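You operate a simulated robot arm through the tools that you are given. There is no shell and no other tool. Be economical: measure what you need, move in short steps, check, and stop when the job is done.

Carry out the task below with a simulated robot arm. There is one attempt and no reset: what you move stays moved.

Task
Close the little red net with a blue clip.
Fine: use the blue press; one clip, none wasted; the net ends in the grey tray, the clip box in the press, the press's tray pushed in.
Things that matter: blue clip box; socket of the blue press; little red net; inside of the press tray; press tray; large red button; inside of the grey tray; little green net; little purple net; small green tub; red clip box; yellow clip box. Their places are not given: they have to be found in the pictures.

It is judged by the outcome, as a careful person would: the job done as asked, and still so three seconds after it is handed in. It fails if anything else is knocked over, pushed out of place, dropped, spilled or broken.

Robot
A 6-joint arm with a two-finger parallel gripper, fixed in place. Base frame: the origin is at the foot of the arm, x ahead of it, y to its left, z up; the work surface is at about z = 0.88. Lengths are in m, angles in rad, forces in N, time in s.
With the tool pointing down near the work surface it reaches from about 0.26 to 0.66 m from the base axis. Its first joint turns from -1.152 to 1.152 rad. Payload 2.9 kg.
The TCP is the grasp point between the finger pads, 0.03 m short of the fingertips. In the tool frame z runs along the fingers and y along their closing line. The gripper opens to 0.11 m. The fingers are 0.02 m wide and 0.01 m thick; the gripper's body (0.048 by 0.112 m) begins 0.055 m behind the TCP.
Orientation is told as [roll, pitch, yaw] about the base's x, y, z axes, in that order, counted from this pose: with the fingers straight down and closing along the base's y, the tool's x points along the base's -x, its y along +y and its z along -z.

Tools
- The arm moves only by the tool jog_arm. Its argument "steps" is a list that holds one entry, the list of rows, each a list of 7 numbers: the opening, from 0 (shut) to 1 (fully open), then the shift along the tool's x, y, z in m, then the turn, a rotation vector about the tool's x, y, z in rad. In form: [[[jaw, dx, dy, dz, rx, ry, rz], ...]]. A call has 1 to 12 rows; each row is the pose to reach, as a shift and turn from the pose commanded when the call began, along the tool's axes at that moment. A row lasts 0.2 s, in which the tool goes at most 0.05 m and 0.15 rad; a call with a longer step from one row to the next is refused whole, and so is a gripper value outside its range. Where a pose cannot be reached the arm comes as near as it can. A force on the tool above 40 N (or 10 N above the force at the start of the call, whichever is more), or a blocked arm, ends the call early, and 0.2 s more pass. The fingers move at their own pace (about 0.108 m/s each) and stop on an object; they squeeze with about 45 N. The grip force told is the motor's: it shows also when the fingers shut on nothing. Time passes only in rows, and 0.2 s behind the last, so rows that repeat a pose let the fingers close. The reply holds the time, the measured pose of the TCP, the force on the tool along the base axes, the opening and the grip force, in the units named above and with some noise, and new pictures: "views" is both (left out), scene, wrist or none.
- Cameras (640 x 400 px; columns grow to the right, rows downward): "scene" is fixed at [0.0705, 0.4252, 1.3938]; the picture's right is [-0.81, -0.58, 0.00], its down [-0.28, 0.39, -0.88] and it looks along [0.51, -0.71, -0.48] (base axes); focal length 255 px, centre (320, 200). "wrist" rides on the gripper at [-0.036, 0, -0.057] in the tool frame; the picture's right is [0.00, -1.00, 0.00], its down [0.97, 0.00, -0.24] and it looks along [0.24, 0.00, 0.97] (tool axes); focal length 218 px, centre (320, 200).
- measure_at(camera, pixels): for up to 12 pixels [column, row] of the newest picture of that camera ("zoom" is the newest enlarged one), the place [x, y, z] in the base frame of the surface seen there, good to about 0.003 m. The clock stands still meanwhile.
- zoom(camera, box): a new picture of the part [left, top, right, bottom] of that camera's present view, enlarged. The clock stands still meanwhile.
- sign_off(): hands the job in; it is judged then, once.

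Work in short steps. Measure before you move; look again where a grasp or a placing could have gone wrong, and mend it. You have 80 turns and 120 pictures in all, those below and enlarged ones among them. Open the gripper and draw the arm clear of the work before you hand the job in, unless the task says otherwise; then end with one line.

The tools are called after "Call:" as name(argument=value, ...) on one line, values as JSON. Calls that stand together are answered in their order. jog_arm: Moves the arm, as the interface text tells. Its arguments: {"type":"object","properties":{"steps":{"type":"array"},"views":{"type":"string","enum":["both","scene","wrist","none"]}},"required":["steps"]} The other tools are called the same way: measure_at (camera, pixels) gives the place of the surface under pixels of a picture; zoom (camera, box) takes an enlarged picture of a part of a camera's view; sign_off () hands the job in.

At the start:

```text
t: 0.0
ee_pos: [0.3878, -0.0059, 1.2977]
tcp_rot: [0.0, 0.0, 0.001]
ft_force: [-0.3, -0.4, -0.5]
gripper_width: 0.1099
finger_force: 0.1
```

scene: 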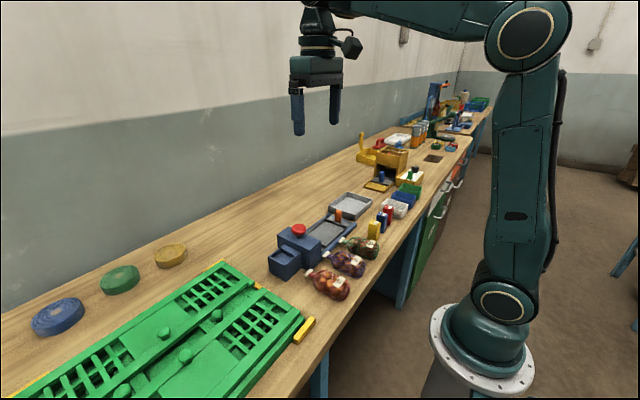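
wrist: 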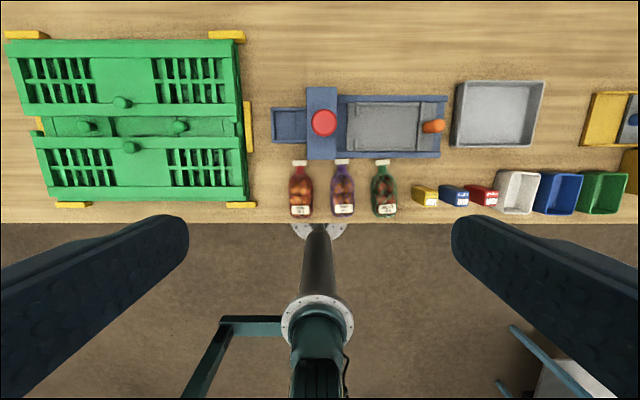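

The wrist view shows the blue press (275-445, 90-160), the nets at (301,190), (342,190), (384,190), and the clip boxes at (425-485,195). I zoom in to see how they are built.

Call:
zoom(camera="wrist", box=[260, 70, 460, 220])

Call:
zoom(camera="scene", box=[250, 160, 440, 310])

Call:
measure_at(camera="wrist", pixels=[[324, 122], [288, 124], [385, 125], [433, 126], [301, 190], [301, 163], [425, 190], [455, 190], [483, 190], [500, 115], [322, 92], [322, 152]])

```text
2.67 times, centred on (360, 145) of wrist
```

zoom: 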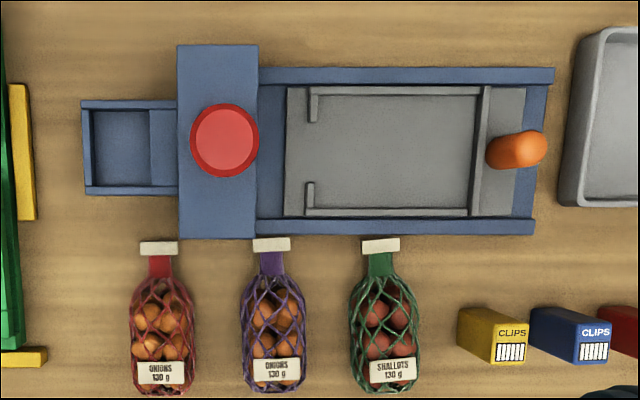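

```text
2.67 times, centred on (345, 235) of scene
```

zoom: 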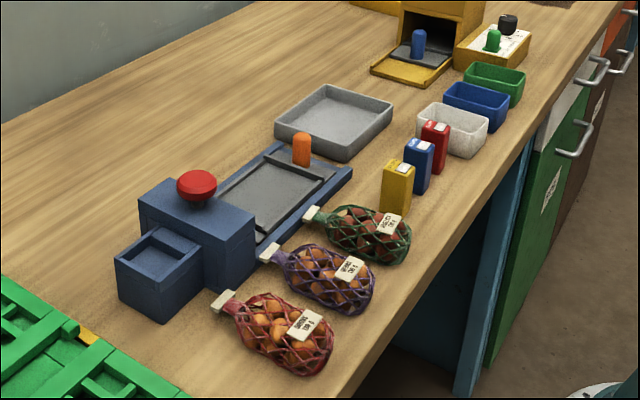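

```text
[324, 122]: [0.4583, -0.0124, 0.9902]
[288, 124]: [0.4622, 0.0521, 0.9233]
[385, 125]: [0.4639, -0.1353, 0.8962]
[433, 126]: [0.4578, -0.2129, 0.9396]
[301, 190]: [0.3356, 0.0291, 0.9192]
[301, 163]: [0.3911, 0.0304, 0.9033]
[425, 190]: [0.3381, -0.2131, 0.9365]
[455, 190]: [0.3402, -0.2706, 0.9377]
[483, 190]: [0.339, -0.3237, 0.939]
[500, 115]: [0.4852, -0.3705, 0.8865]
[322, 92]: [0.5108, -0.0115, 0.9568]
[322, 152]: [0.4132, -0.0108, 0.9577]
```

I zoom tighter on the socket and the clip boxes, to measure their edges.

Call:
zoom(camera="wrist", box=[265, 80, 345, 165])

Call:
zoom(camera="scene", box=[355, 190, 415, 250])

Call:
zoom(camera="wrist", box=[405, 170, 505, 220])

```text
4.71 times, centred on (305, 122) of wrist
```

zoom: 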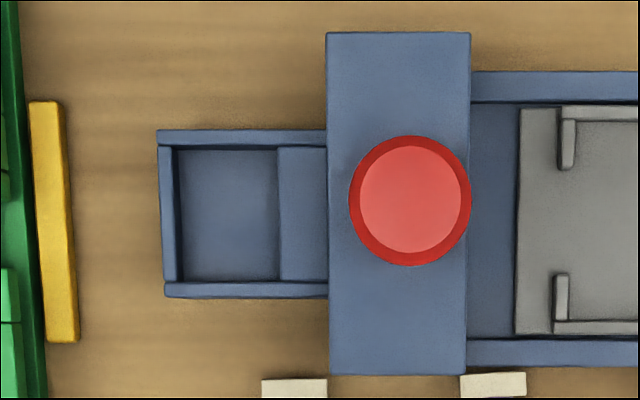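

```text
6.67 times, centred on (385, 220) of scene
```

zoom: 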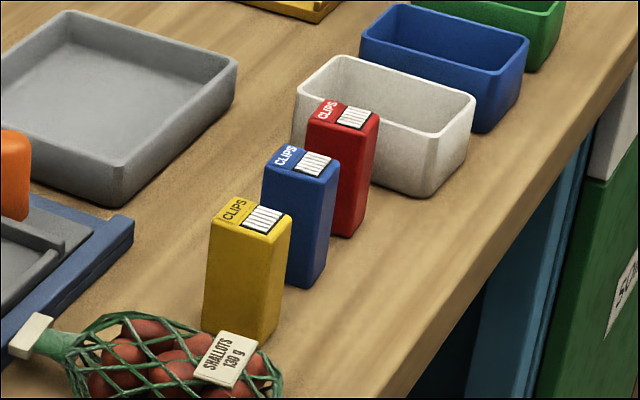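

```text
6.40 times, centred on (455, 195) of wrist
```

zoom: 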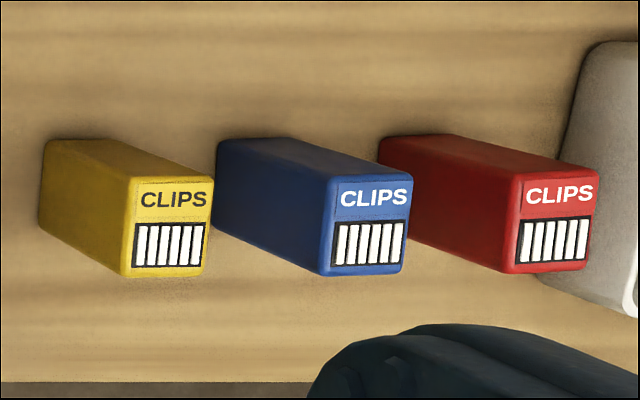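

I measure the corners of the clip box tops in the present zoom.

Call:
measure_at(camera="zoom", pixels=[[338, 183], [408, 185], [400, 268], [328, 268], [230, 150], [222, 225], [260, 190], [138, 270], [205, 180], [525, 180]])

Call:
zoom(camera="wrist", box=[265, 80, 345, 165])

```text
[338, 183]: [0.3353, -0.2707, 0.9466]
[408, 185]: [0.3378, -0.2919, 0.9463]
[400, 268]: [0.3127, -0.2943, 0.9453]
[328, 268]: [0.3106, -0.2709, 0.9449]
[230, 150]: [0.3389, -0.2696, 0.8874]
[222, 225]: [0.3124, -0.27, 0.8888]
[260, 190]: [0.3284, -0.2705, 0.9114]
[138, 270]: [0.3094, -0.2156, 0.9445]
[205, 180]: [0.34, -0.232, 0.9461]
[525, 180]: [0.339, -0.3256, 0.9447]
```

```text
4.71 times, centred on (305, 122) of wrist
```

zoom: 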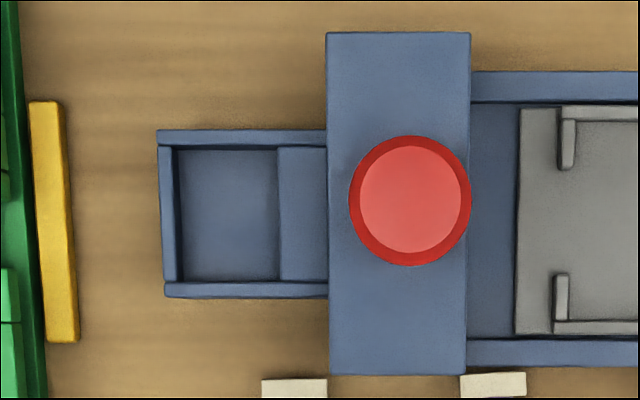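

Now the socket's rims and floor, in the same way.

Call:
measure_at(camera="zoom", pixels=[[230, 215], [185, 215], [268, 215], [285, 215], [300, 160], [300, 270], [320, 215], [169, 215], [230, 137], [230, 292], [230, 155], [230, 275]])

Call:
zoom(camera="scene", box=[260, 215, 320, 285])

```text
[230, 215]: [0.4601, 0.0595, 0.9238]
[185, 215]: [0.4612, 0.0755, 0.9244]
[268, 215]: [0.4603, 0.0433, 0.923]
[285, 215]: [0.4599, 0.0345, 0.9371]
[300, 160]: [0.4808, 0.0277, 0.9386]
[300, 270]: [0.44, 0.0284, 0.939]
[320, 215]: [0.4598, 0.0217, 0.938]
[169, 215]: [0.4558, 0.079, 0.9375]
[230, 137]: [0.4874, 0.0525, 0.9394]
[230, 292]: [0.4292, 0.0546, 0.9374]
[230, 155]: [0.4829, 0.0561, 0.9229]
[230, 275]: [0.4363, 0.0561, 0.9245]
```

```text
5.71 times, centred on (290, 250) of scene
```

zoom: 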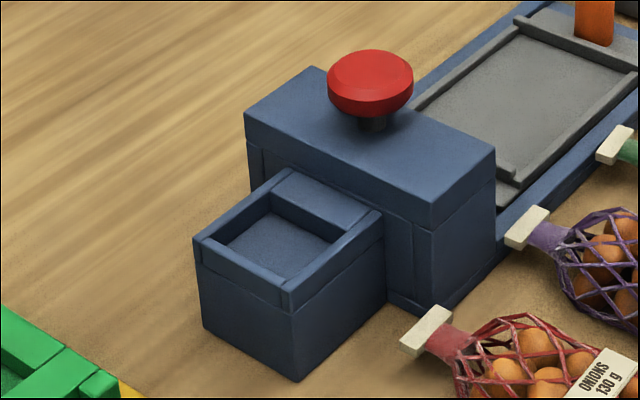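

The socket pocket is about x 0.434-0.485, y 0.042-0.077, floor 0.924, rim 0.938; the clip box (0.024 x 0.03 x 0.065, upright) fits. Next I measure the red net and the press tray.

Call:
zoom(camera="wrist", box=[280, 150, 400, 225])

Call:
measure_at(camera="zoom", pixels=[[112, 65], [112, 95], [112, 130], [112, 180], [112, 240], [112, 290], [112, 350], [60, 240], [165, 240], [85, 65], [140, 65], [278, 240]])

Call:
zoom(camera="wrist", box=[335, 85, 455, 165])

```text
5.33 times, centred on (340, 188) of wrist
```

zoom: 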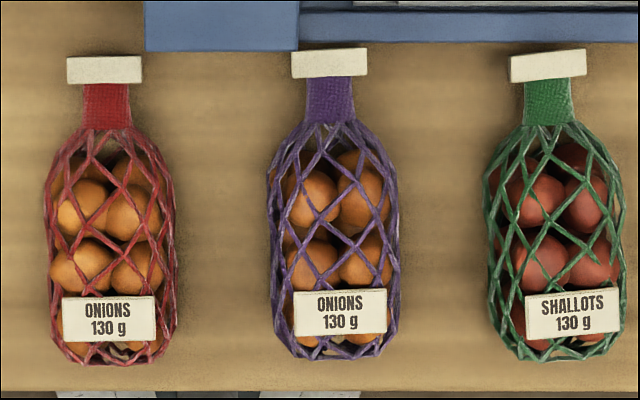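

```text
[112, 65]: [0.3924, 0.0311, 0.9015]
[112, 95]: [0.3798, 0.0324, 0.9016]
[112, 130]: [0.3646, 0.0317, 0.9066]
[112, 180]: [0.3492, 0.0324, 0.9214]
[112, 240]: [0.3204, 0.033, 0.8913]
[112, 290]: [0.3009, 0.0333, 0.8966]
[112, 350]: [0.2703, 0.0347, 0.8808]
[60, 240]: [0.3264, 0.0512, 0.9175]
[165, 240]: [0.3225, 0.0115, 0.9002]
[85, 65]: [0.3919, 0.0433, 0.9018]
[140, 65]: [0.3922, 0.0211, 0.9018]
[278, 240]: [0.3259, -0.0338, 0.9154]
```

```text
5.00 times, centred on (395, 125) of wrist
```

zoom: 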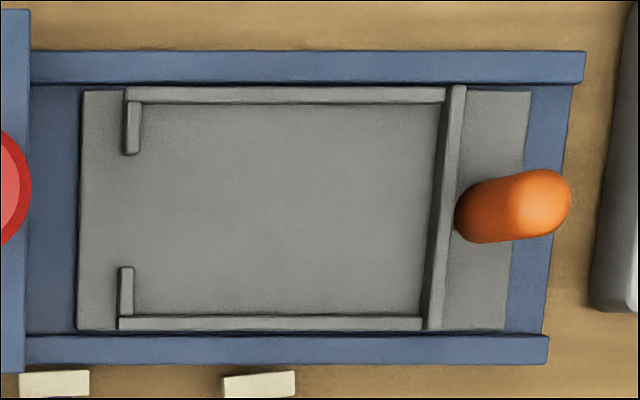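

Call:
measure_at(camera="zoom", pixels=[[100, 210], [85, 210], [132, 130], [125, 295], [250, 95], [250, 323], [450, 210], [430, 210], [250, 210], [50, 210], [250, 68], [540, 200]])

Call:
zoom(camera="scene", box=[290, 230, 390, 305])

Call:
zoom(camera="scene", box=[300, 190, 380, 250])

```text
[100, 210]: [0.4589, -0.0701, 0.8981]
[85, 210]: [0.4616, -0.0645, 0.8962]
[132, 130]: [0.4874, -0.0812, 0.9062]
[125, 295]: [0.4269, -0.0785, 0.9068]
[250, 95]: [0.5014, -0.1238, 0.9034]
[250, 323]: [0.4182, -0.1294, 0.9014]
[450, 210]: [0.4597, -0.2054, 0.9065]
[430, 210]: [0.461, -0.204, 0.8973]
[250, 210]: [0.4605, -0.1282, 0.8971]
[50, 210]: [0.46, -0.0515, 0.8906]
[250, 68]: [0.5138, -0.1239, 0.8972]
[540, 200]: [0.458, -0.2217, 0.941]
```

```text
5.33 times, centred on (340, 268) of scene
```

zoom: 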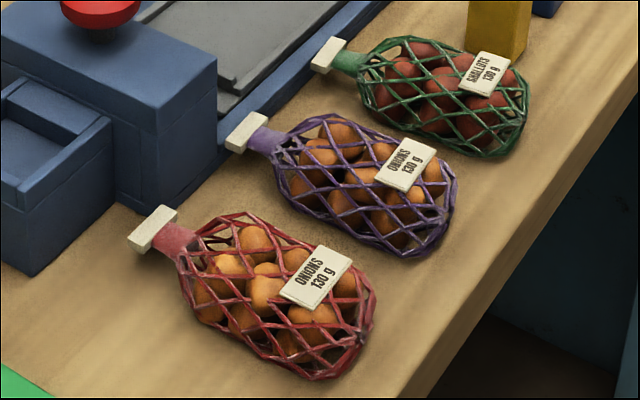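

```text
6.67 times, centred on (340, 220) of scene
```

zoom: 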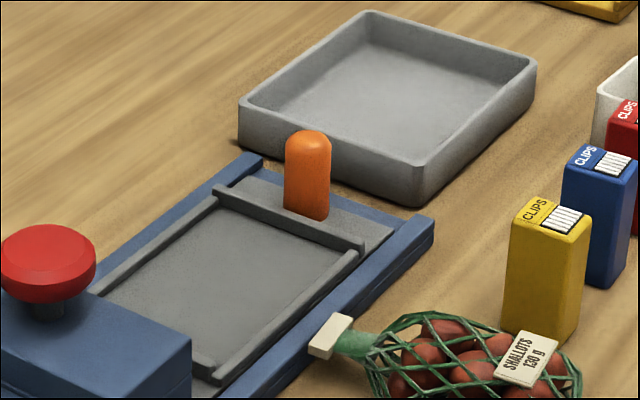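

Everything is placed: blue clip box centre ≈ (0.325,-0.282), top 0.946; tray floor 0.897, stops at y≈-0.08, back wall at -0.203; handle (0.458,-0.217). First I go above the blue clip box with the jaws part open.

Call:
jog_arm(steps=[[[0.42, 0.0063, -0.0276, 0.0248, 0, 0, 0], [0.42, 0.0126, -0.0552, 0.0496, 0, 0, 0], [0.42, 0.0189, -0.0828, 0.0744, 0, 0, 0], [0.42, 0.0252, -0.1104, 0.0992, 0, 0, 0], [0.42, 0.0315, -0.138, 0.124, 0, 0, 0], [0.42, 0.0378, -0.1656, 0.1488, 0, 0, 0], [0.42, 0.0441, -0.1932, 0.1736, 0, 0, 0], [0.42, 0.0504, -0.2208, 0.1984, 0, 0, 0], [0.42, 0.0567, -0.2484, 0.2232, 0, 0, 0], [0.42, 0.063, -0.276, 0.248, 0, 0, 0], [0.42, 0.063, -0.276, 0.248, 0, 0, 0]]])

```text
t: 2.4
ee_pos: [0.3269, -0.2825, 1.0494]
tcp_rot: [0.0, 0.0, 0.002]
ft_force: [0.5, 0.9, -0.6]
gripper_width: 0.0464
finger_force: 0.0
```

scene: 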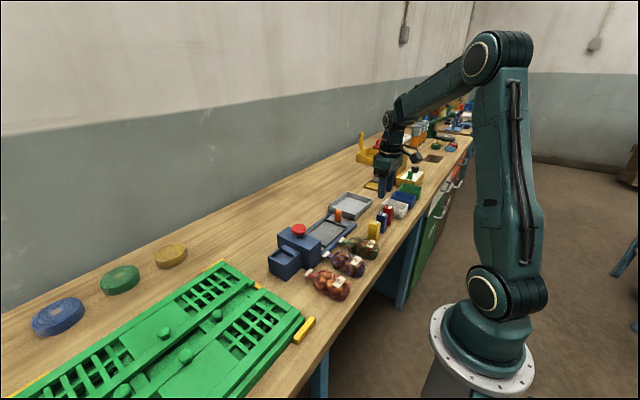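
wrist: 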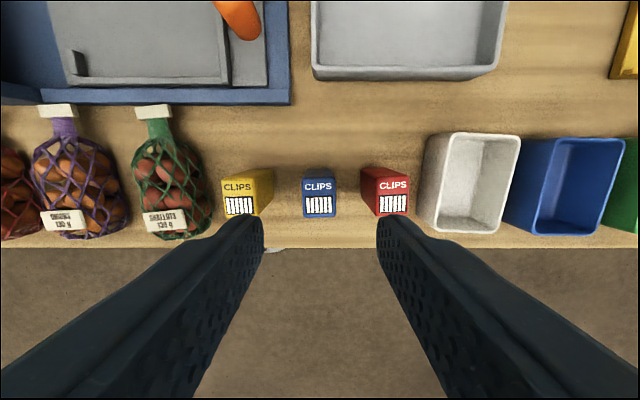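

The blue box is centred at (319,197) between the fingers. I check its position once more from this nearer view.

Call:
measure_at(camera="wrist", pixels=[[305, 197], [333, 197], [319, 180], [319, 215], [268, 195], [363, 195], [319, 230]])

```text
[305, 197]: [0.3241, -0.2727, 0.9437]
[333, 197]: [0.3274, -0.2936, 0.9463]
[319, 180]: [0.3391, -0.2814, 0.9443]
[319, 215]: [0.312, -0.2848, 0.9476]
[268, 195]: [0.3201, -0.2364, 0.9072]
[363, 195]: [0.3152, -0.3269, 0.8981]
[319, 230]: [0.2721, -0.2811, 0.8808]
```

The box is centred at (0.326,-0.283), which matches the TCP. I go straight down to TCP z≈0.93 and close.

Call:
jog_arm(steps=[[[0.42, 0.001, 0, 0.03, 0, 0, 0], [0.42, 0.001, 0, 0.06, 0, 0, 0], [0.42, 0.001, 0, 0.09, 0, 0, 0], [0.42, 0.001, 0, 0.11, 0, 0, 0], [0.42, 0.001, 0, 0.119, 0, 0, 0], [0.42, 0.001, 0, 0.119, 0, 0, 0], [0.1, 0.001, 0, 0.119, 0, 0, 0], [0.1, 0.001, 0, 0.119, 0, 0, 0], [0.1, 0.001, 0, 0.119, 0, 0, 0]]])

```text
t: 4.4
ee_pos: [0.3252, -0.2819, 0.9303]
tcp_rot: [0.0, 0.001, 0.003]
ft_force: [-0.4, 0.5, 0.1]
gripper_width: 0.025
finger_force: 45.1
```

scene: 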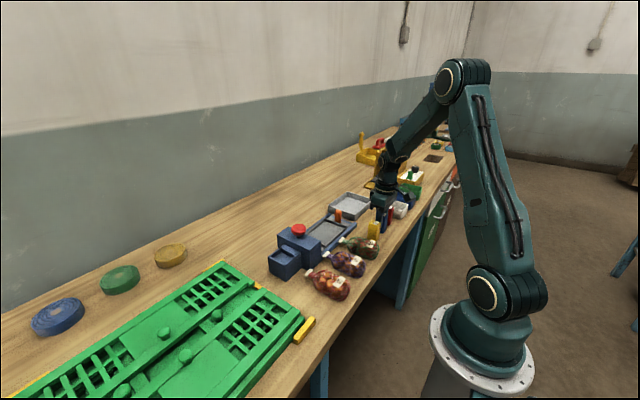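
wrist: 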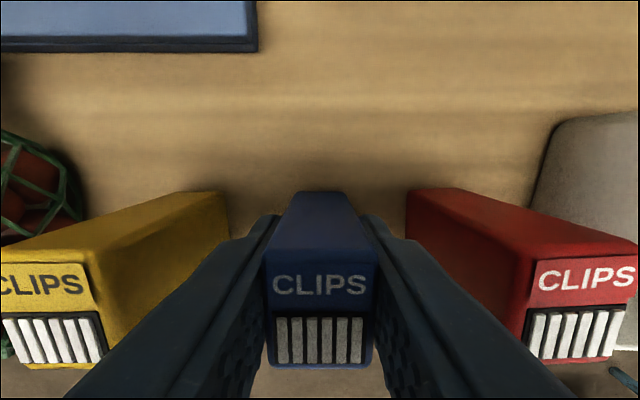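

The box is gripped (opening 0.025). I lift 0.14 m and carry it over the socket.

Call:
jog_arm(steps=[[[0.1, 0, 0, -0.03, 0, 0, 0], [0.1, 0, 0, -0.07, 0, 0, 0], [0.1, 0, 0, -0.11, 0, 0, 0], [0.1, 0, 0, -0.14, 0, 0, 0], [0.1, -0.0167, 0.0426, -0.14, 0, 0, 0], [0.1, -0.0335, 0.0853, -0.14, 0, 0, 0], [0.1, -0.0502, 0.1279, -0.14, 0, 0, 0], [0.1, -0.067, 0.1705, -0.14, 0, 0, 0], [0.1, -0.0838, 0.2131, -0.14, 0, 0, 0], [0.1, -0.1005, 0.2558, -0.14, 0, 0, 0], [0.1, -0.1173, 0.2984, -0.14, 0, 0, 0], [0.1, -0.134, 0.341, -0.14, 0, 0, 0]]])

```text
t: 7.0
ee_pos: [0.4608, 0.0606, 1.0692]
tcp_rot: [-0.001, -0.001, 0.0]
ft_force: [0.4, -0.4, -0.7]
gripper_width: 0.0251
finger_force: 44.8
```

scene: 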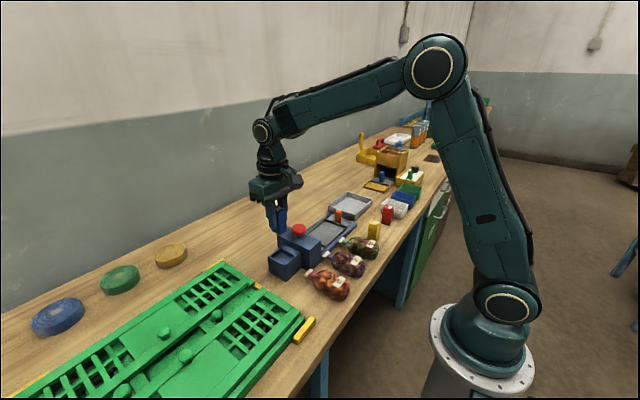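
wrist: 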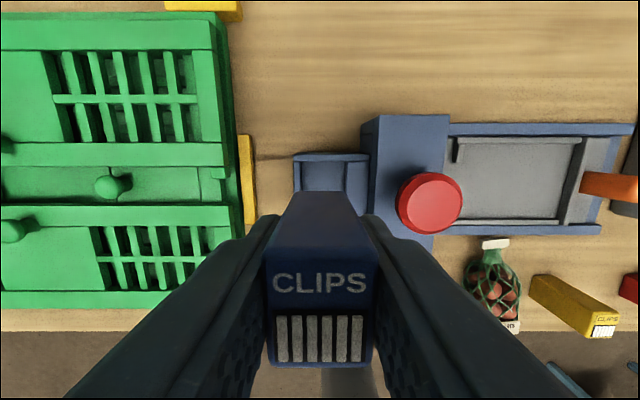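

The socket is visible at (295-368, 155-190) behind the box. I measure its inner edges again from here before lowering.

Call:
measure_at(camera="wrist", pixels=[[297, 175], [303, 175], [320, 175], [340, 175], [349, 175], [360, 175], [325, 157], [325, 166]])

Call:
zoom(camera="scene", box=[240, 190, 340, 290])

```text
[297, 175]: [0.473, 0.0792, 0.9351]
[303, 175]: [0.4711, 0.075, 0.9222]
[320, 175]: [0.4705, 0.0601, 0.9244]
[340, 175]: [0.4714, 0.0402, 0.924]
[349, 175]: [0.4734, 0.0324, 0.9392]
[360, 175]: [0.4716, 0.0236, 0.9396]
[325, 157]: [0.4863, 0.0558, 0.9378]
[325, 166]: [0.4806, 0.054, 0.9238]
```

```text
4.00 times, centred on (290, 240) of scene
```

zoom: 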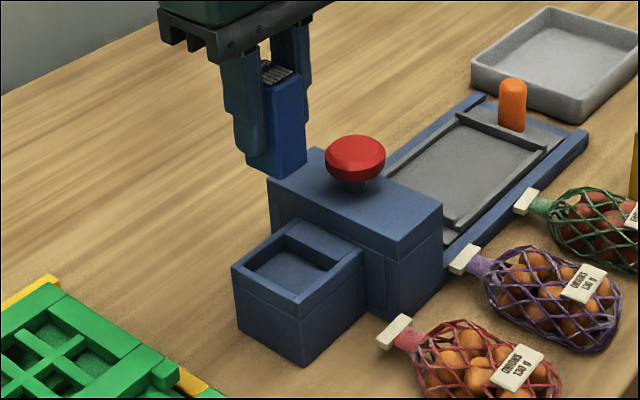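

The pocket is y 0.039-0.077, x 0.434-0.485, so the box goes at (0.459, 0.058). I lower to TCP z≈0.974, which puts the bottom on the floor at 0.924.

Call:
jog_arm(steps=[[[0.1, 0.002, -0.0025, 0.02, 0, 0, 0], [0.1, 0.002, -0.0025, 0.05, 0, 0, 0], [0.1, 0.002, -0.0025, 0.075, 0, 0, 0], [0.1, 0.002, -0.0025, 0.088, 0, 0, 0], [0.1, 0.002, -0.0025, 0.094, 0, 0, 0], [0.1, 0.002, -0.0025, 0.0955, 0, 0, 0], [0.1, 0.002, -0.0025, 0.0955, 0, 0, 0]]])

Call:
zoom(camera="scene", box=[240, 190, 340, 290])

```text
t: 8.6
ee_pos: [0.4562, 0.056, 0.9767]
tcp_rot: [-0.001, -0.001, 0.001]
ft_force: [-0.5, -0.4, -0.5]
gripper_width: 0.0252
finger_force: 45.5
```

scene: 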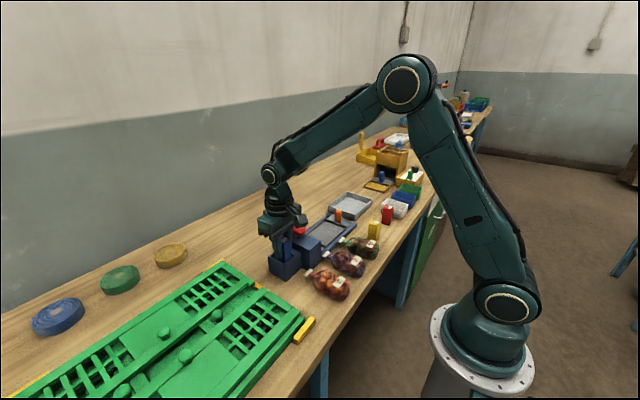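
wrist: 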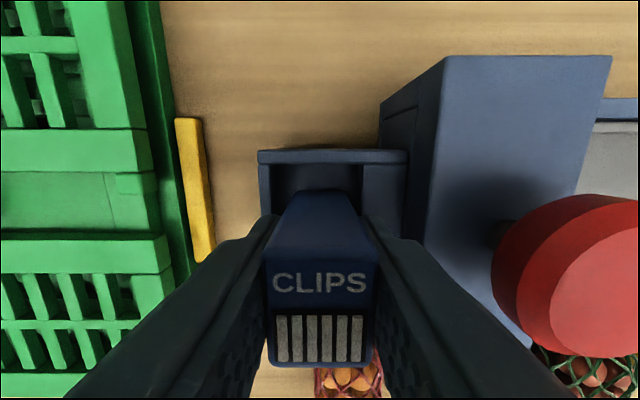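

```text
4.00 times, centred on (290, 240) of scene
```

zoom: 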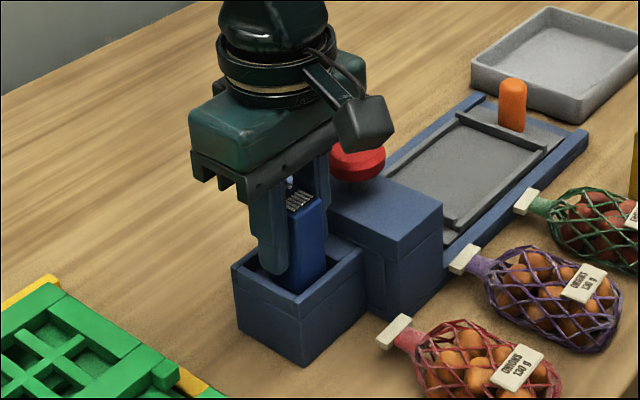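

The box is inside the pocket but perhaps 2-3 mm above its floor, with no contact force yet. I lower a little more, gently.

Call:
jog_arm(steps=[[[0.1, -0.001, 0.001, 0.001, 0, 0, 0], [0.1, -0.001, 0.001, 0.002, 0, 0, 0], [0.1, -0.001, 0.001, 0.003, 0, 0, 0], [0.1, -0.001, 0.001, 0.003, 0, 0, 0]]], views="none")

```text
t: 9.6
ee_pos: [0.4585, 0.0583, 0.9739]
tcp_rot: [0.0, -0.004, -0.001]
ft_force: [0.4, -2.1, 14.7]
gripper_width: 0.025
finger_force: 44.9
```

Contact is felt (14.7 N), so the box is seated. I release by opening slightly and rise straight up.

Call:
jog_arm(steps=[[[0.36, 0, 0, 0, 0, 0, 0], [0.36, 0, 0, 0, 0, 0, 0], [0.36, 0, 0, -0.02, 0, 0, 0], [0.36, 0, 0, -0.06, 0, 0, 0], [0.36, 0, 0, -0.1, 0, 0, 0], [0.36, 0, 0, -0.13, 0, 0, 0], [0.36, 0, 0, -0.13, 0, 0, 0]]])

Call:
zoom(camera="scene", box=[240, 190, 340, 290])

```text
t: 11.2
ee_pos: [0.4538, 0.0566, 1.1017]
tcp_rot: [-0.001, -0.001, 0.003]
ft_force: [0.1, 0.0, 0.8]
gripper_width: 0.0397
finger_force: 0.0
```

scene: 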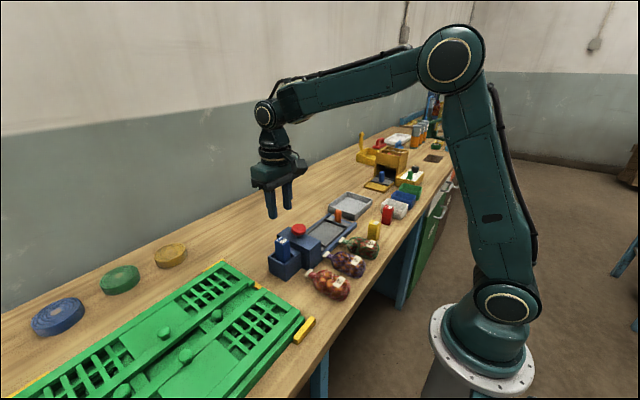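
wrist: 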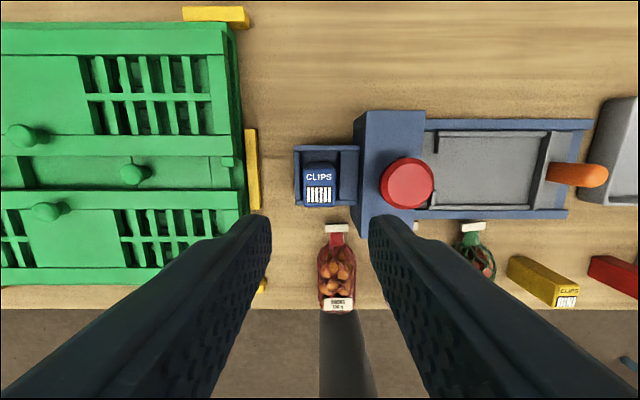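

```text
4.00 times, centred on (290, 240) of scene
```

zoom: 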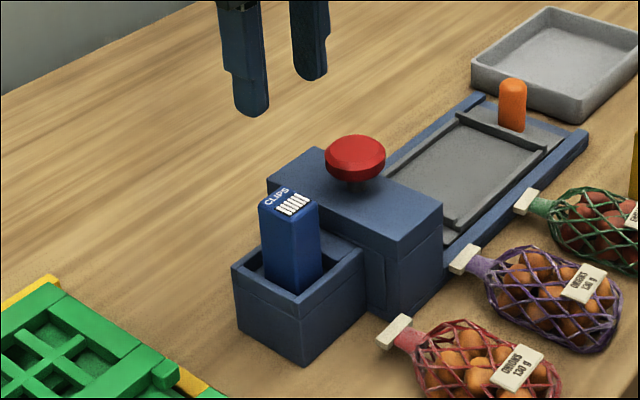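

The clip box stands in the socket. Now I go above the red net (0.32, 0.034), staying high, and look at the gap to the purple net.

Call:
jog_arm(steps=[[[0.6, 0.034, -0.006, 0, 0, 0, 0], [0.6, 0.068, -0.012, 0, 0, 0, 0], [0.6, 0.102, -0.018, 0, 0, 0, 0], [0.6, 0.136, -0.023, 0, 0, 0, 0], [0.6, 0.136, -0.023, 0.04, 0, 0, 0], [0.6, 0.136, -0.023, 0.06, 0, 0, 0], [0.6, 0.136, -0.023, 0.06, 0, 0, 0]]], views="wrist")

Call:
zoom(camera="wrist", box=[240, 80, 440, 260])

```text
t: 12.8
ee_pos: [0.3223, 0.0353, 1.0437]
tcp_rot: [0.0, -0.004, 0.002]
ft_force: [-0.3, 0.7, 0.8]
gripper_width: 0.0659
finger_force: 0.1
```

wrist: 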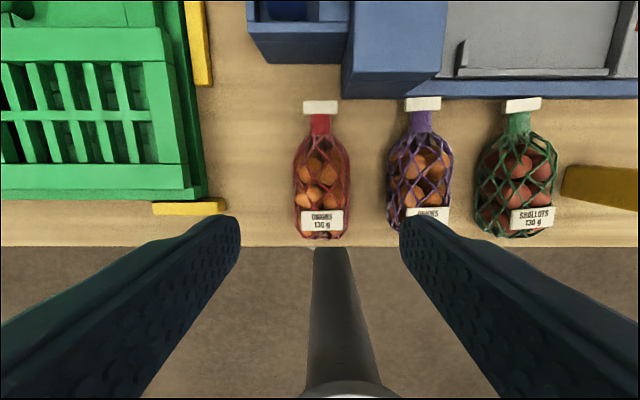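

```text
2.22 times, centred on (340, 170) of wrist
```

zoom: 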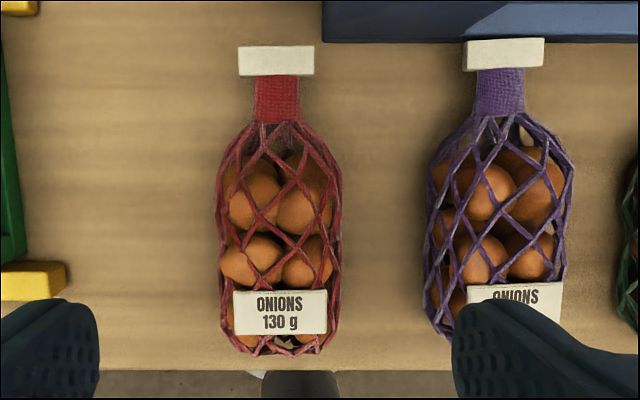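

Call:
measure_at(camera="zoom", pixels=[[219, 220], [338, 220], [428, 220], [380, 220], [276, 62], [278, 120], [280, 350], [244, 200], [316, 200], [280, 310], [262, 265], [310, 265]])

```text
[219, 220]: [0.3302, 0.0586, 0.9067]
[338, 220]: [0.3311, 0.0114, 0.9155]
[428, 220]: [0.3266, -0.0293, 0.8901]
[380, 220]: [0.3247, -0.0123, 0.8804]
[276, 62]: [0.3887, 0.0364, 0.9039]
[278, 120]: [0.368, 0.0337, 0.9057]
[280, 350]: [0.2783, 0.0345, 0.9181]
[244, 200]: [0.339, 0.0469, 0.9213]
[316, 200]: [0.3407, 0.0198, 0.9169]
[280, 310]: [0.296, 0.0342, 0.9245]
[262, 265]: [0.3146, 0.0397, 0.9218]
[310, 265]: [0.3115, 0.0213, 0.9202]
```

The red net's body spans y 0.010-0.059 and x 0.272-0.365; the purple one's edge is at -0.028, so there is room. I descend to TCP z 0.92 with the jaws at 0.072 m and close.

Call:
jog_arm(steps=[[[0.66, 0.001, -0.001, 0.03, 0, 0, 0], [0.66, 0.001, -0.001, 0.06, 0, 0, 0], [0.66, 0.001, -0.001, 0.09, 0, 0, 0], [0.66, 0.001, -0.001, 0.112, 0, 0, 0], [0.66, 0.001, -0.001, 0.124, 0, 0, 0], [0.66, 0.001, -0.001, 0.124, 0, 0, 0], [0.3, 0.001, -0.001, 0.124, 0, 0, 0], [0.3, 0.001, -0.001, 0.124, 0, 0, 0], [0.3, 0.001, -0.001, 0.124, 0, 0, 0]]])

Call:
zoom(camera="scene", box=[270, 210, 390, 310])

```text
t: 14.8
ee_pos: [0.3209, 0.0324, 0.9171]
tcp_rot: [-0.001, 0.0, 0.002]
ft_force: [-0.6, -0.5, 0.1]
gripper_width: 0.0487
finger_force: 44.9
```

scene: 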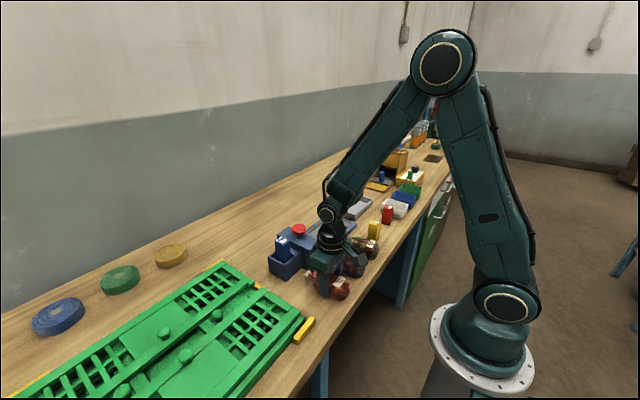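
wrist: 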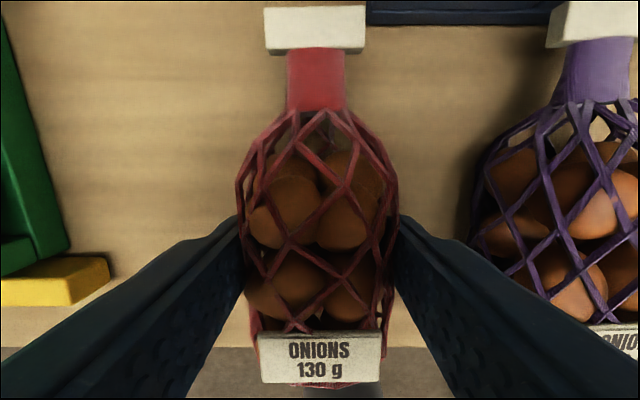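

```text
4.00 times, centred on (330, 260) of scene
```

zoom: 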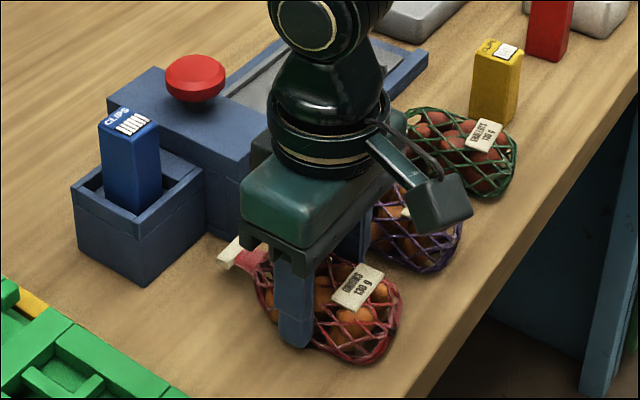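

The net is gripped (0.049). I lift it 0.14 m first.

Call:
jog_arm(steps=[[[0.3, 0, 0, -0.02, 0, 0, 0], [0.3, 0, 0, -0.06, 0, 0, 0], [0.3, 0, 0, -0.1, 0, 0, 0], [0.3, 0, 0, -0.14, 0, 0, 0], [0.3, 0, 0, -0.14, 0, 0, 0]]], views="scene")

Call:
zoom(camera="scene", box=[270, 180, 410, 310])

```text
t: 16.0
ee_pos: [0.3192, 0.0323, 1.0597]
tcp_rot: [-0.001, 0.0, 0.001]
ft_force: [1.0, 0.1, -0.3]
gripper_width: 0.0493
finger_force: 45.1
```

scene: 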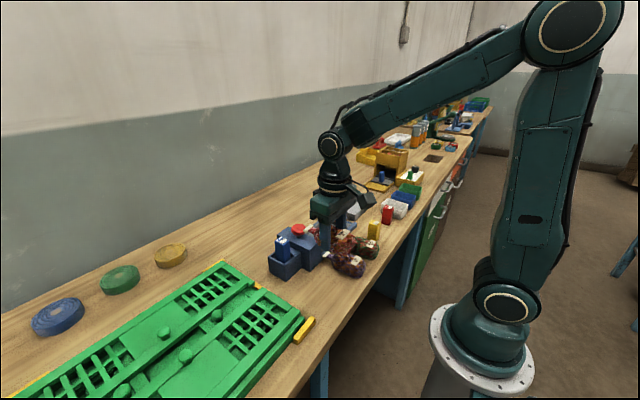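

```text
3.08 times, centred on (340, 245) of scene
```

zoom: 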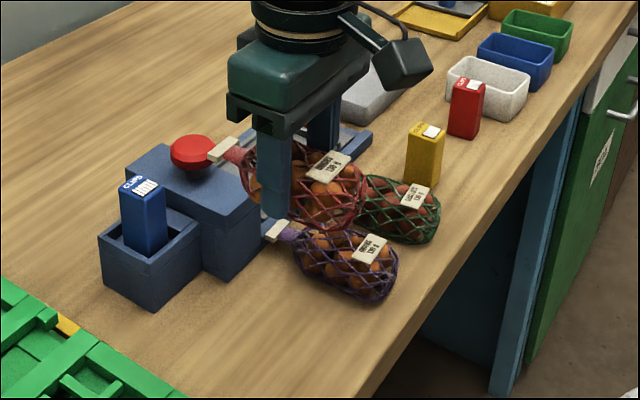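

The net hangs level in the grip. I carry it over the press tray while turning it 90° so that its neck points to the press (+y).

Call:
jog_arm(steps=[[[0.3, -0.0125, -0.0147, 0, 0, 0, -0.1428], [0.3, -0.025, -0.0295, 0, 0, 0, -0.2856], [0.3, -0.0375, -0.0442, 0, 0, 0, -0.4284], [0.3, -0.05, -0.059, 0, 0, 0, -0.5712], [0.3, -0.0626, -0.0737, 0, 0, 0, -0.714], [0.3, -0.0752, -0.0885, 0, 0, 0, -0.8568], [0.3, -0.0878, -0.1032, 0, 0, 0, -0.9996], [0.3, -0.1004, -0.118, 0, 0, 0, -1.1424], [0.3, -0.113, -0.1327, 0, 0, 0, -1.2852], [0.3, -0.1256, -0.1475, 0, 0, 0, -1.428], [0.3, -0.139, -0.1645, 0, 0, 0, -1.5708], [0.3, -0.139, -0.1645, 0, 0, 0, -1.5708]]])

Call:
zoom(camera="scene", box=[260, 160, 400, 290])

```text
t: 18.6
ee_pos: [0.4588, -0.1329, 1.0589]
tcp_rot: [0.0, 0.0, 1.573]
ft_force: [0.1, 0.6, -2.1]
gripper_width: 0.0487
finger_force: 45.6
```

scene: 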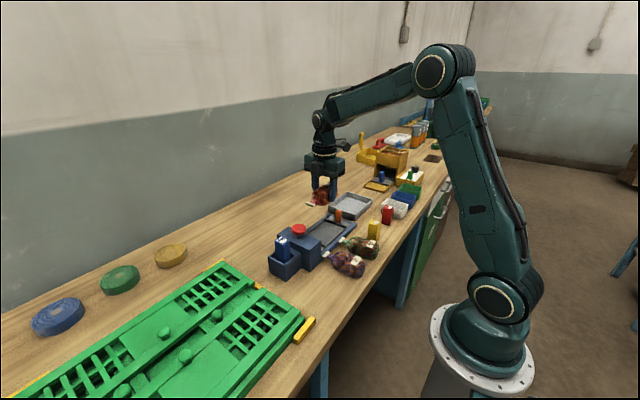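
wrist: 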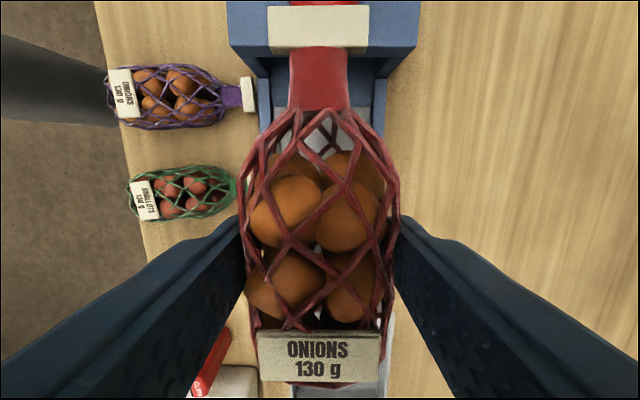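

```text
3.08 times, centred on (330, 225) of scene
```

zoom: 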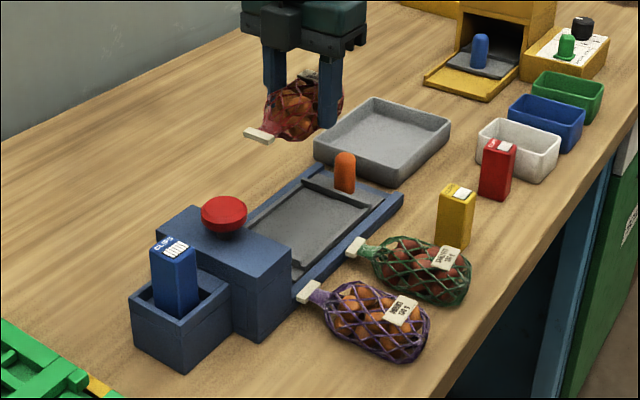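

The net is turned with its neck to +y. I measure tag, neck and body end in the grip before lowering.

Call:
measure_at(camera="wrist", pixels=[[318, 15], [318, 40], [319, 75], [321, 112], [248, 240], [392, 240], [320, 375]])

```text
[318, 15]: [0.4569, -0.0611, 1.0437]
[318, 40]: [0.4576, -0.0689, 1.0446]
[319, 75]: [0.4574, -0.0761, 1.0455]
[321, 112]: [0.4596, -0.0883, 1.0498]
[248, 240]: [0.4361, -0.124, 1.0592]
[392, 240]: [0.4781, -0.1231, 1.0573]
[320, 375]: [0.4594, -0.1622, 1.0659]
```

The neck root sits at y -0.088 and the tag at -0.06; I shift 2 mm toward the stops and lower to just above the tray floor.

Call:
jog_arm(steps=[[[0.3, -0.002, 0, 0.03, 0, 0, 0], [0.3, -0.002, 0, 0.06, 0, 0, 0], [0.3, -0.002, 0, 0.09, 0, 0, 0], [0.3, -0.002, 0, 0.11, 0, 0, 0], [0.3, -0.002, 0, 0.118, 0, 0, 0], [0.3, -0.002, 0, 0.121, 0, 0, 0], [0.3, -0.002, 0, 0.121, 0, 0, 0]]])

Call:
zoom(camera="scene", box=[270, 190, 390, 280])

```text
t: 20.2
ee_pos: [0.4579, -0.1283, 0.9374]
tcp_rot: [0.001, 0.0, 1.57]
ft_force: [0.7, -0.1, -1.2]
gripper_width: 0.0485
finger_force: 44.9
```

scene: 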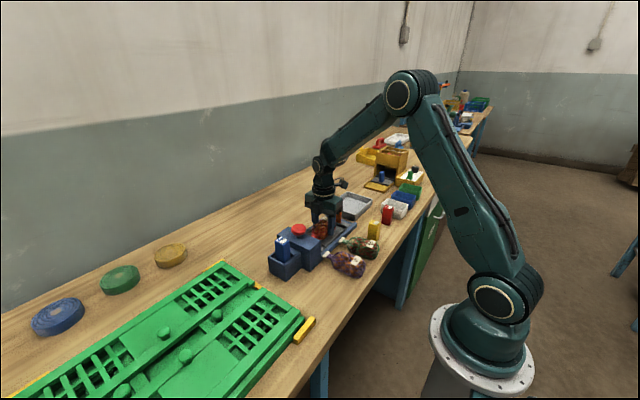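
wrist: 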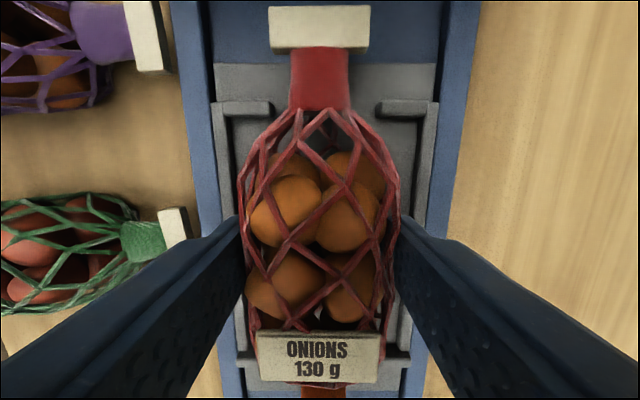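

```text
4.44 times, centred on (330, 235) of scene
```

zoom: 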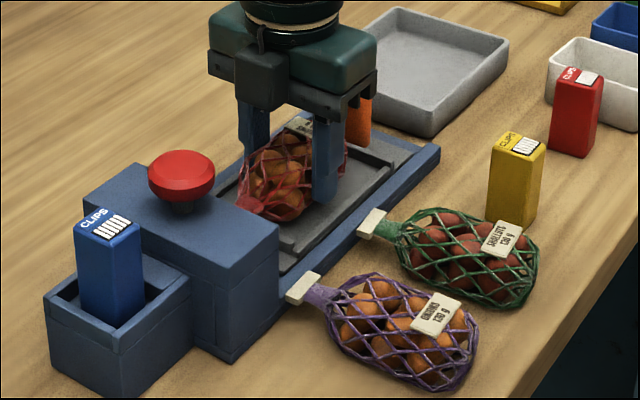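

The neck (290-350, 50-108) is aligned between the stops. I lower in 1 mm steps until the tray floor is felt.

Call:
jog_arm(steps=[[[0.3, 0, 0, 0.0015, 0, 0, 0], [0.3, 0, 0, 0.003, 0, 0, 0], [0.3, 0, 0, 0.004, 0, 0, 0], [0.3, 0, 0, 0.004, 0, 0, 0]]], views="none")

```text
t: 21.2
ee_pos: [0.4573, -0.1292, 0.9342]
tcp_rot: [-0.001, 0.0, 1.572]
ft_force: [-1.3, 0.1, 0.1]
gripper_width: 0.0488
finger_force: 45.1
```

Call:
jog_arm(steps=[[[0.3, 0, 0, 0.001, 0, 0, 0], [0.3, 0, 0, 0.002, 0, 0, 0], [0.3, 0, 0, 0.003, 0, 0, 0], [0.3, 0, 0, 0.003, 0, 0, 0]]], views="none")

```text
t: 22.2
ee_pos: [0.4583, -0.129, 0.9327]
tcp_rot: [-0.001, 0.0, 1.572]
ft_force: [-3.6, 0.5, 6.7]
gripper_width: 0.0485
finger_force: 45.1
stopped in row 4: the force on the tool passed its limit (the readings are from after the stop); the commanded pose is now the measured one
```

Contact with the floor is felt. I open only to 0.056 m, to stay inside the tray walls, and lift straight out.

Call:
jog_arm(steps=[[[0.5, 0, 0, -0.001, 0, 0, 0], [0.5, 0, 0, -0.001, 0, 0, 0], [0.5, 0, 0, -0.006, 0, 0, 0], [0.58, 0, 0, -0.012, 0, 0, 0], [0.6, 0, 0, -0.03, 0, 0, 0], [0.6, 0, 0, -0.06, 0, 0, 0], [0.6, 0, 0, -0.1, 0, 0, 0], [0.6, 0, 0, -0.12, 0, 0, 0], [0.6, 0, 0, -0.12, 0, 0, 0]]])

Call:
zoom(camera="scene", box=[270, 190, 390, 280])

```text
t: 24.2
ee_pos: [0.4562, -0.1293, 1.0536]
tcp_rot: [-0.005, 0.001, 1.572]
ft_force: [0.7, 0.8, 0.0]
gripper_width: 0.0661
finger_force: 0.1
```

scene: 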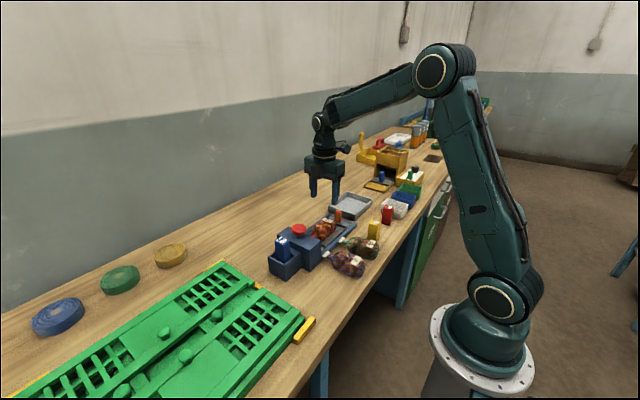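
wrist: 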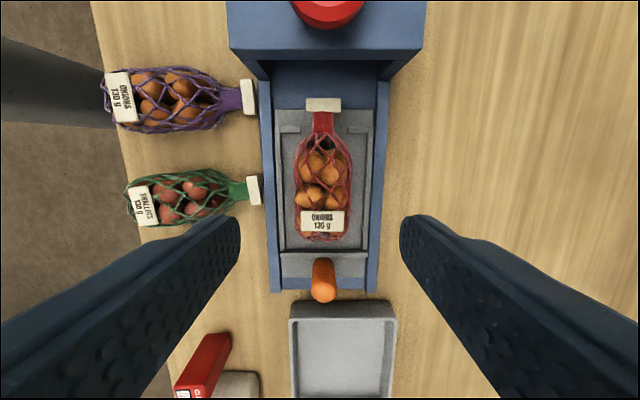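

```text
4.44 times, centred on (330, 235) of scene
```

zoom: 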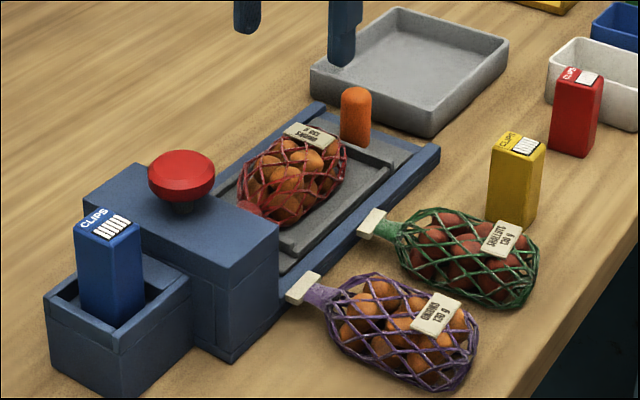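

The net lies in the tray with its neck between the stops. I check its exact position, and the handle's and the grey tray's, from this view.

Call:
zoom(camera="wrist", box=[230, 60, 430, 320])

Call:
measure_at(camera="wrist", pixels=[[323, 105], [323, 120], [323, 137], [322, 238], [323, 290], [323, 265], [313, 285], [333, 285], [290, 128], [355, 128], [343, 303], [343, 380]])

```text
1.54 times, centred on (330, 190) of wrist
```

zoom: 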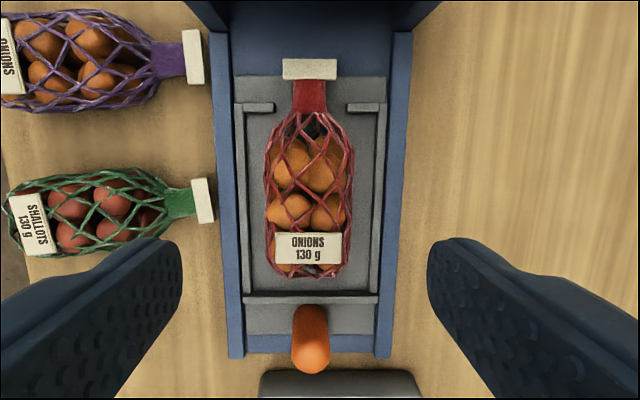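

```text
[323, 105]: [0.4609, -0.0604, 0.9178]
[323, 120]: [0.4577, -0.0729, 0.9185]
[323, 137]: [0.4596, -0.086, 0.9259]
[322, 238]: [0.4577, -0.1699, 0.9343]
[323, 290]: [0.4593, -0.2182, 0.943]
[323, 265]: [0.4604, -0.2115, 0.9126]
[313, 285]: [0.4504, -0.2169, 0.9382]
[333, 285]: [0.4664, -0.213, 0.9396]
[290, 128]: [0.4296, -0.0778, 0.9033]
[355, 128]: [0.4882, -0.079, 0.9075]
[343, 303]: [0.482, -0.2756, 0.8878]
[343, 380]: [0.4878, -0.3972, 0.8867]
```

The handle's centre is (0.459,-0.219), top 0.943. I go above it and descend with the jaws on either side, closing along x.

Call:
jog_arm(steps=[[[0.4, 0.045, -0.002, 0, 0, 0, 0], [0.4, 0.09, -0.002, 0, 0, 0, 0], [0.4, 0.09, -0.002, 0.04, 0, 0, 0], [0.4, 0.09, -0.002, 0.08, 0, 0, 0], [0.4, 0.09, -0.002, 0.105, 0, 0, 0], [0.4, 0.09, -0.002, 0.115, 0, 0, 0], [0.4, 0.09, -0.002, 0.115, 0, 0, 0], [0.05, 0.09, -0.002, 0.115, 0, 0, 0], [0.05, 0.09, -0.002, 0.115, 0, 0, 0], [0.05, 0.09, -0.002, 0.115, 0, 0, 0]]])

Call:
zoom(camera="scene", box=[270, 190, 390, 280])

```text
t: 26.4
ee_pos: [0.4597, -0.2218, 0.9391]
tcp_rot: [-0.002, 0.002, 1.571]
ft_force: [-7.0, -0.1, -3.4]
gripper_width: 0.0234
finger_force: 45.2
```

scene: 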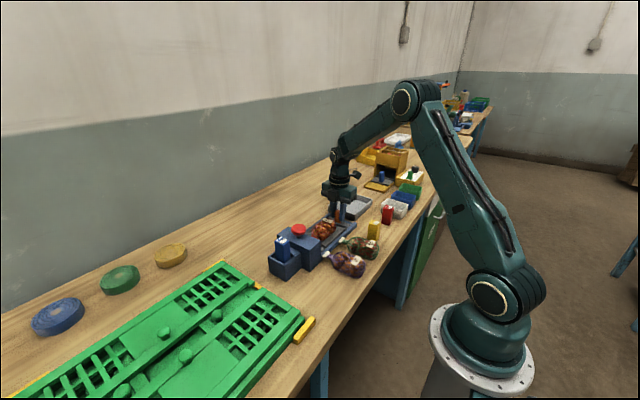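
wrist: 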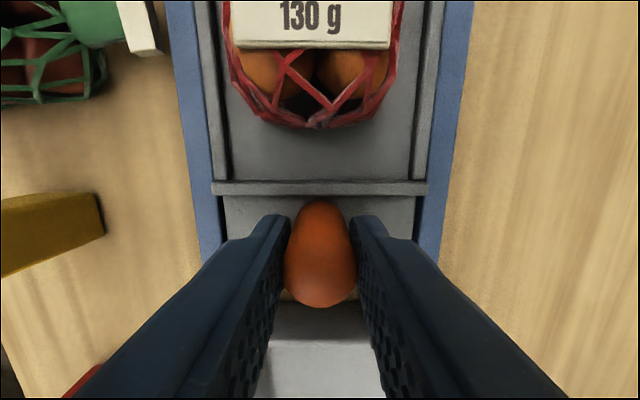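

```text
4.44 times, centred on (330, 235) of scene
```

zoom: 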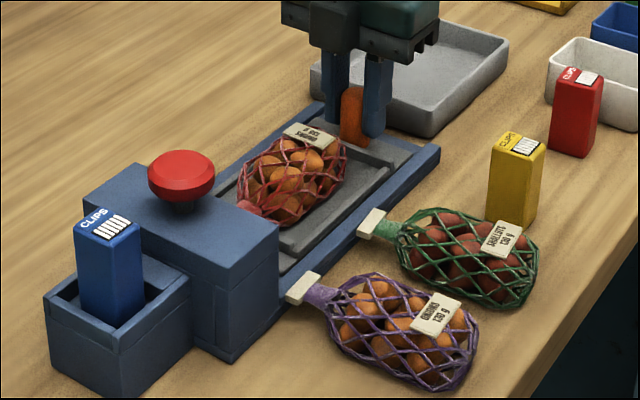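

The handle is held (0.023). I push the tray in, +y, slowly, 0.05 m first.

Call:
jog_arm(steps=[[[0.05, -0.005, 0, 0, 0, 0, 0], [0.05, -0.01, 0, 0, 0, 0, 0], [0.05, -0.015, 0, 0, 0, 0, 0], [0.05, -0.02, 0, 0, 0, 0, 0], [0.05, -0.025, 0, 0, 0, 0, 0], [0.05, -0.03, 0, 0, 0, 0, 0], [0.05, -0.035, 0, 0, 0, 0, 0], [0.05, -0.04, 0, 0, 0, 0, 0], [0.05, -0.045, 0, 0, 0, 0, 0], [0.05, -0.05, 0, 0, 0, 0, 0], [0.05, -0.05, 0, 0, 0, 0, 0]]])

Call:
zoom(camera="scene", box=[270, 190, 390, 280])

```text
t: 28.8
ee_pos: [0.4595, -0.1685, 0.9387]
tcp_rot: [-0.003, 0.0, 1.573]
ft_force: [-10.2, 0.1, 4.3]
gripper_width: 0.0232
finger_force: 44.6
```

scene: 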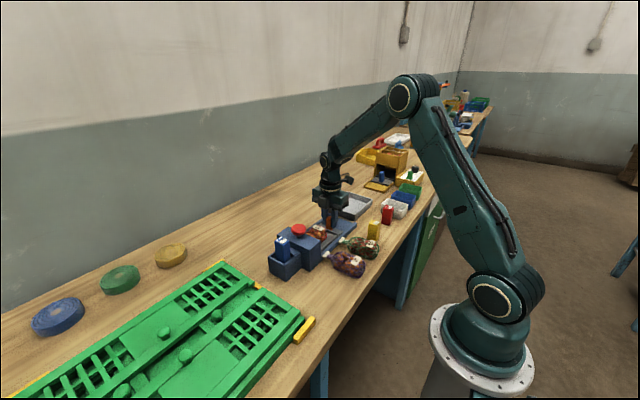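
wrist: 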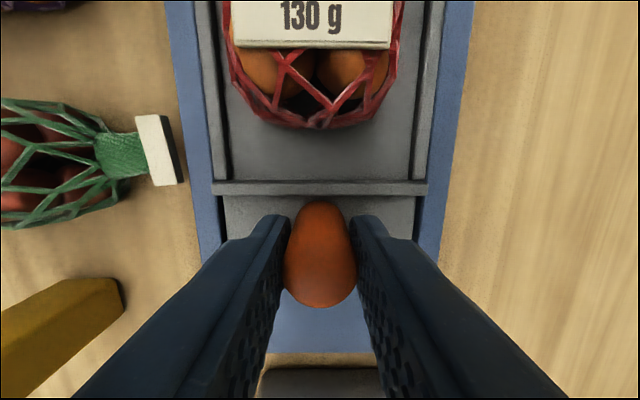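

```text
4.44 times, centred on (330, 235) of scene
```

zoom: 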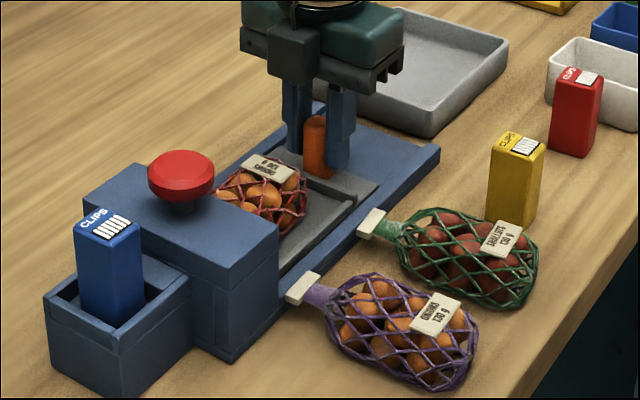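

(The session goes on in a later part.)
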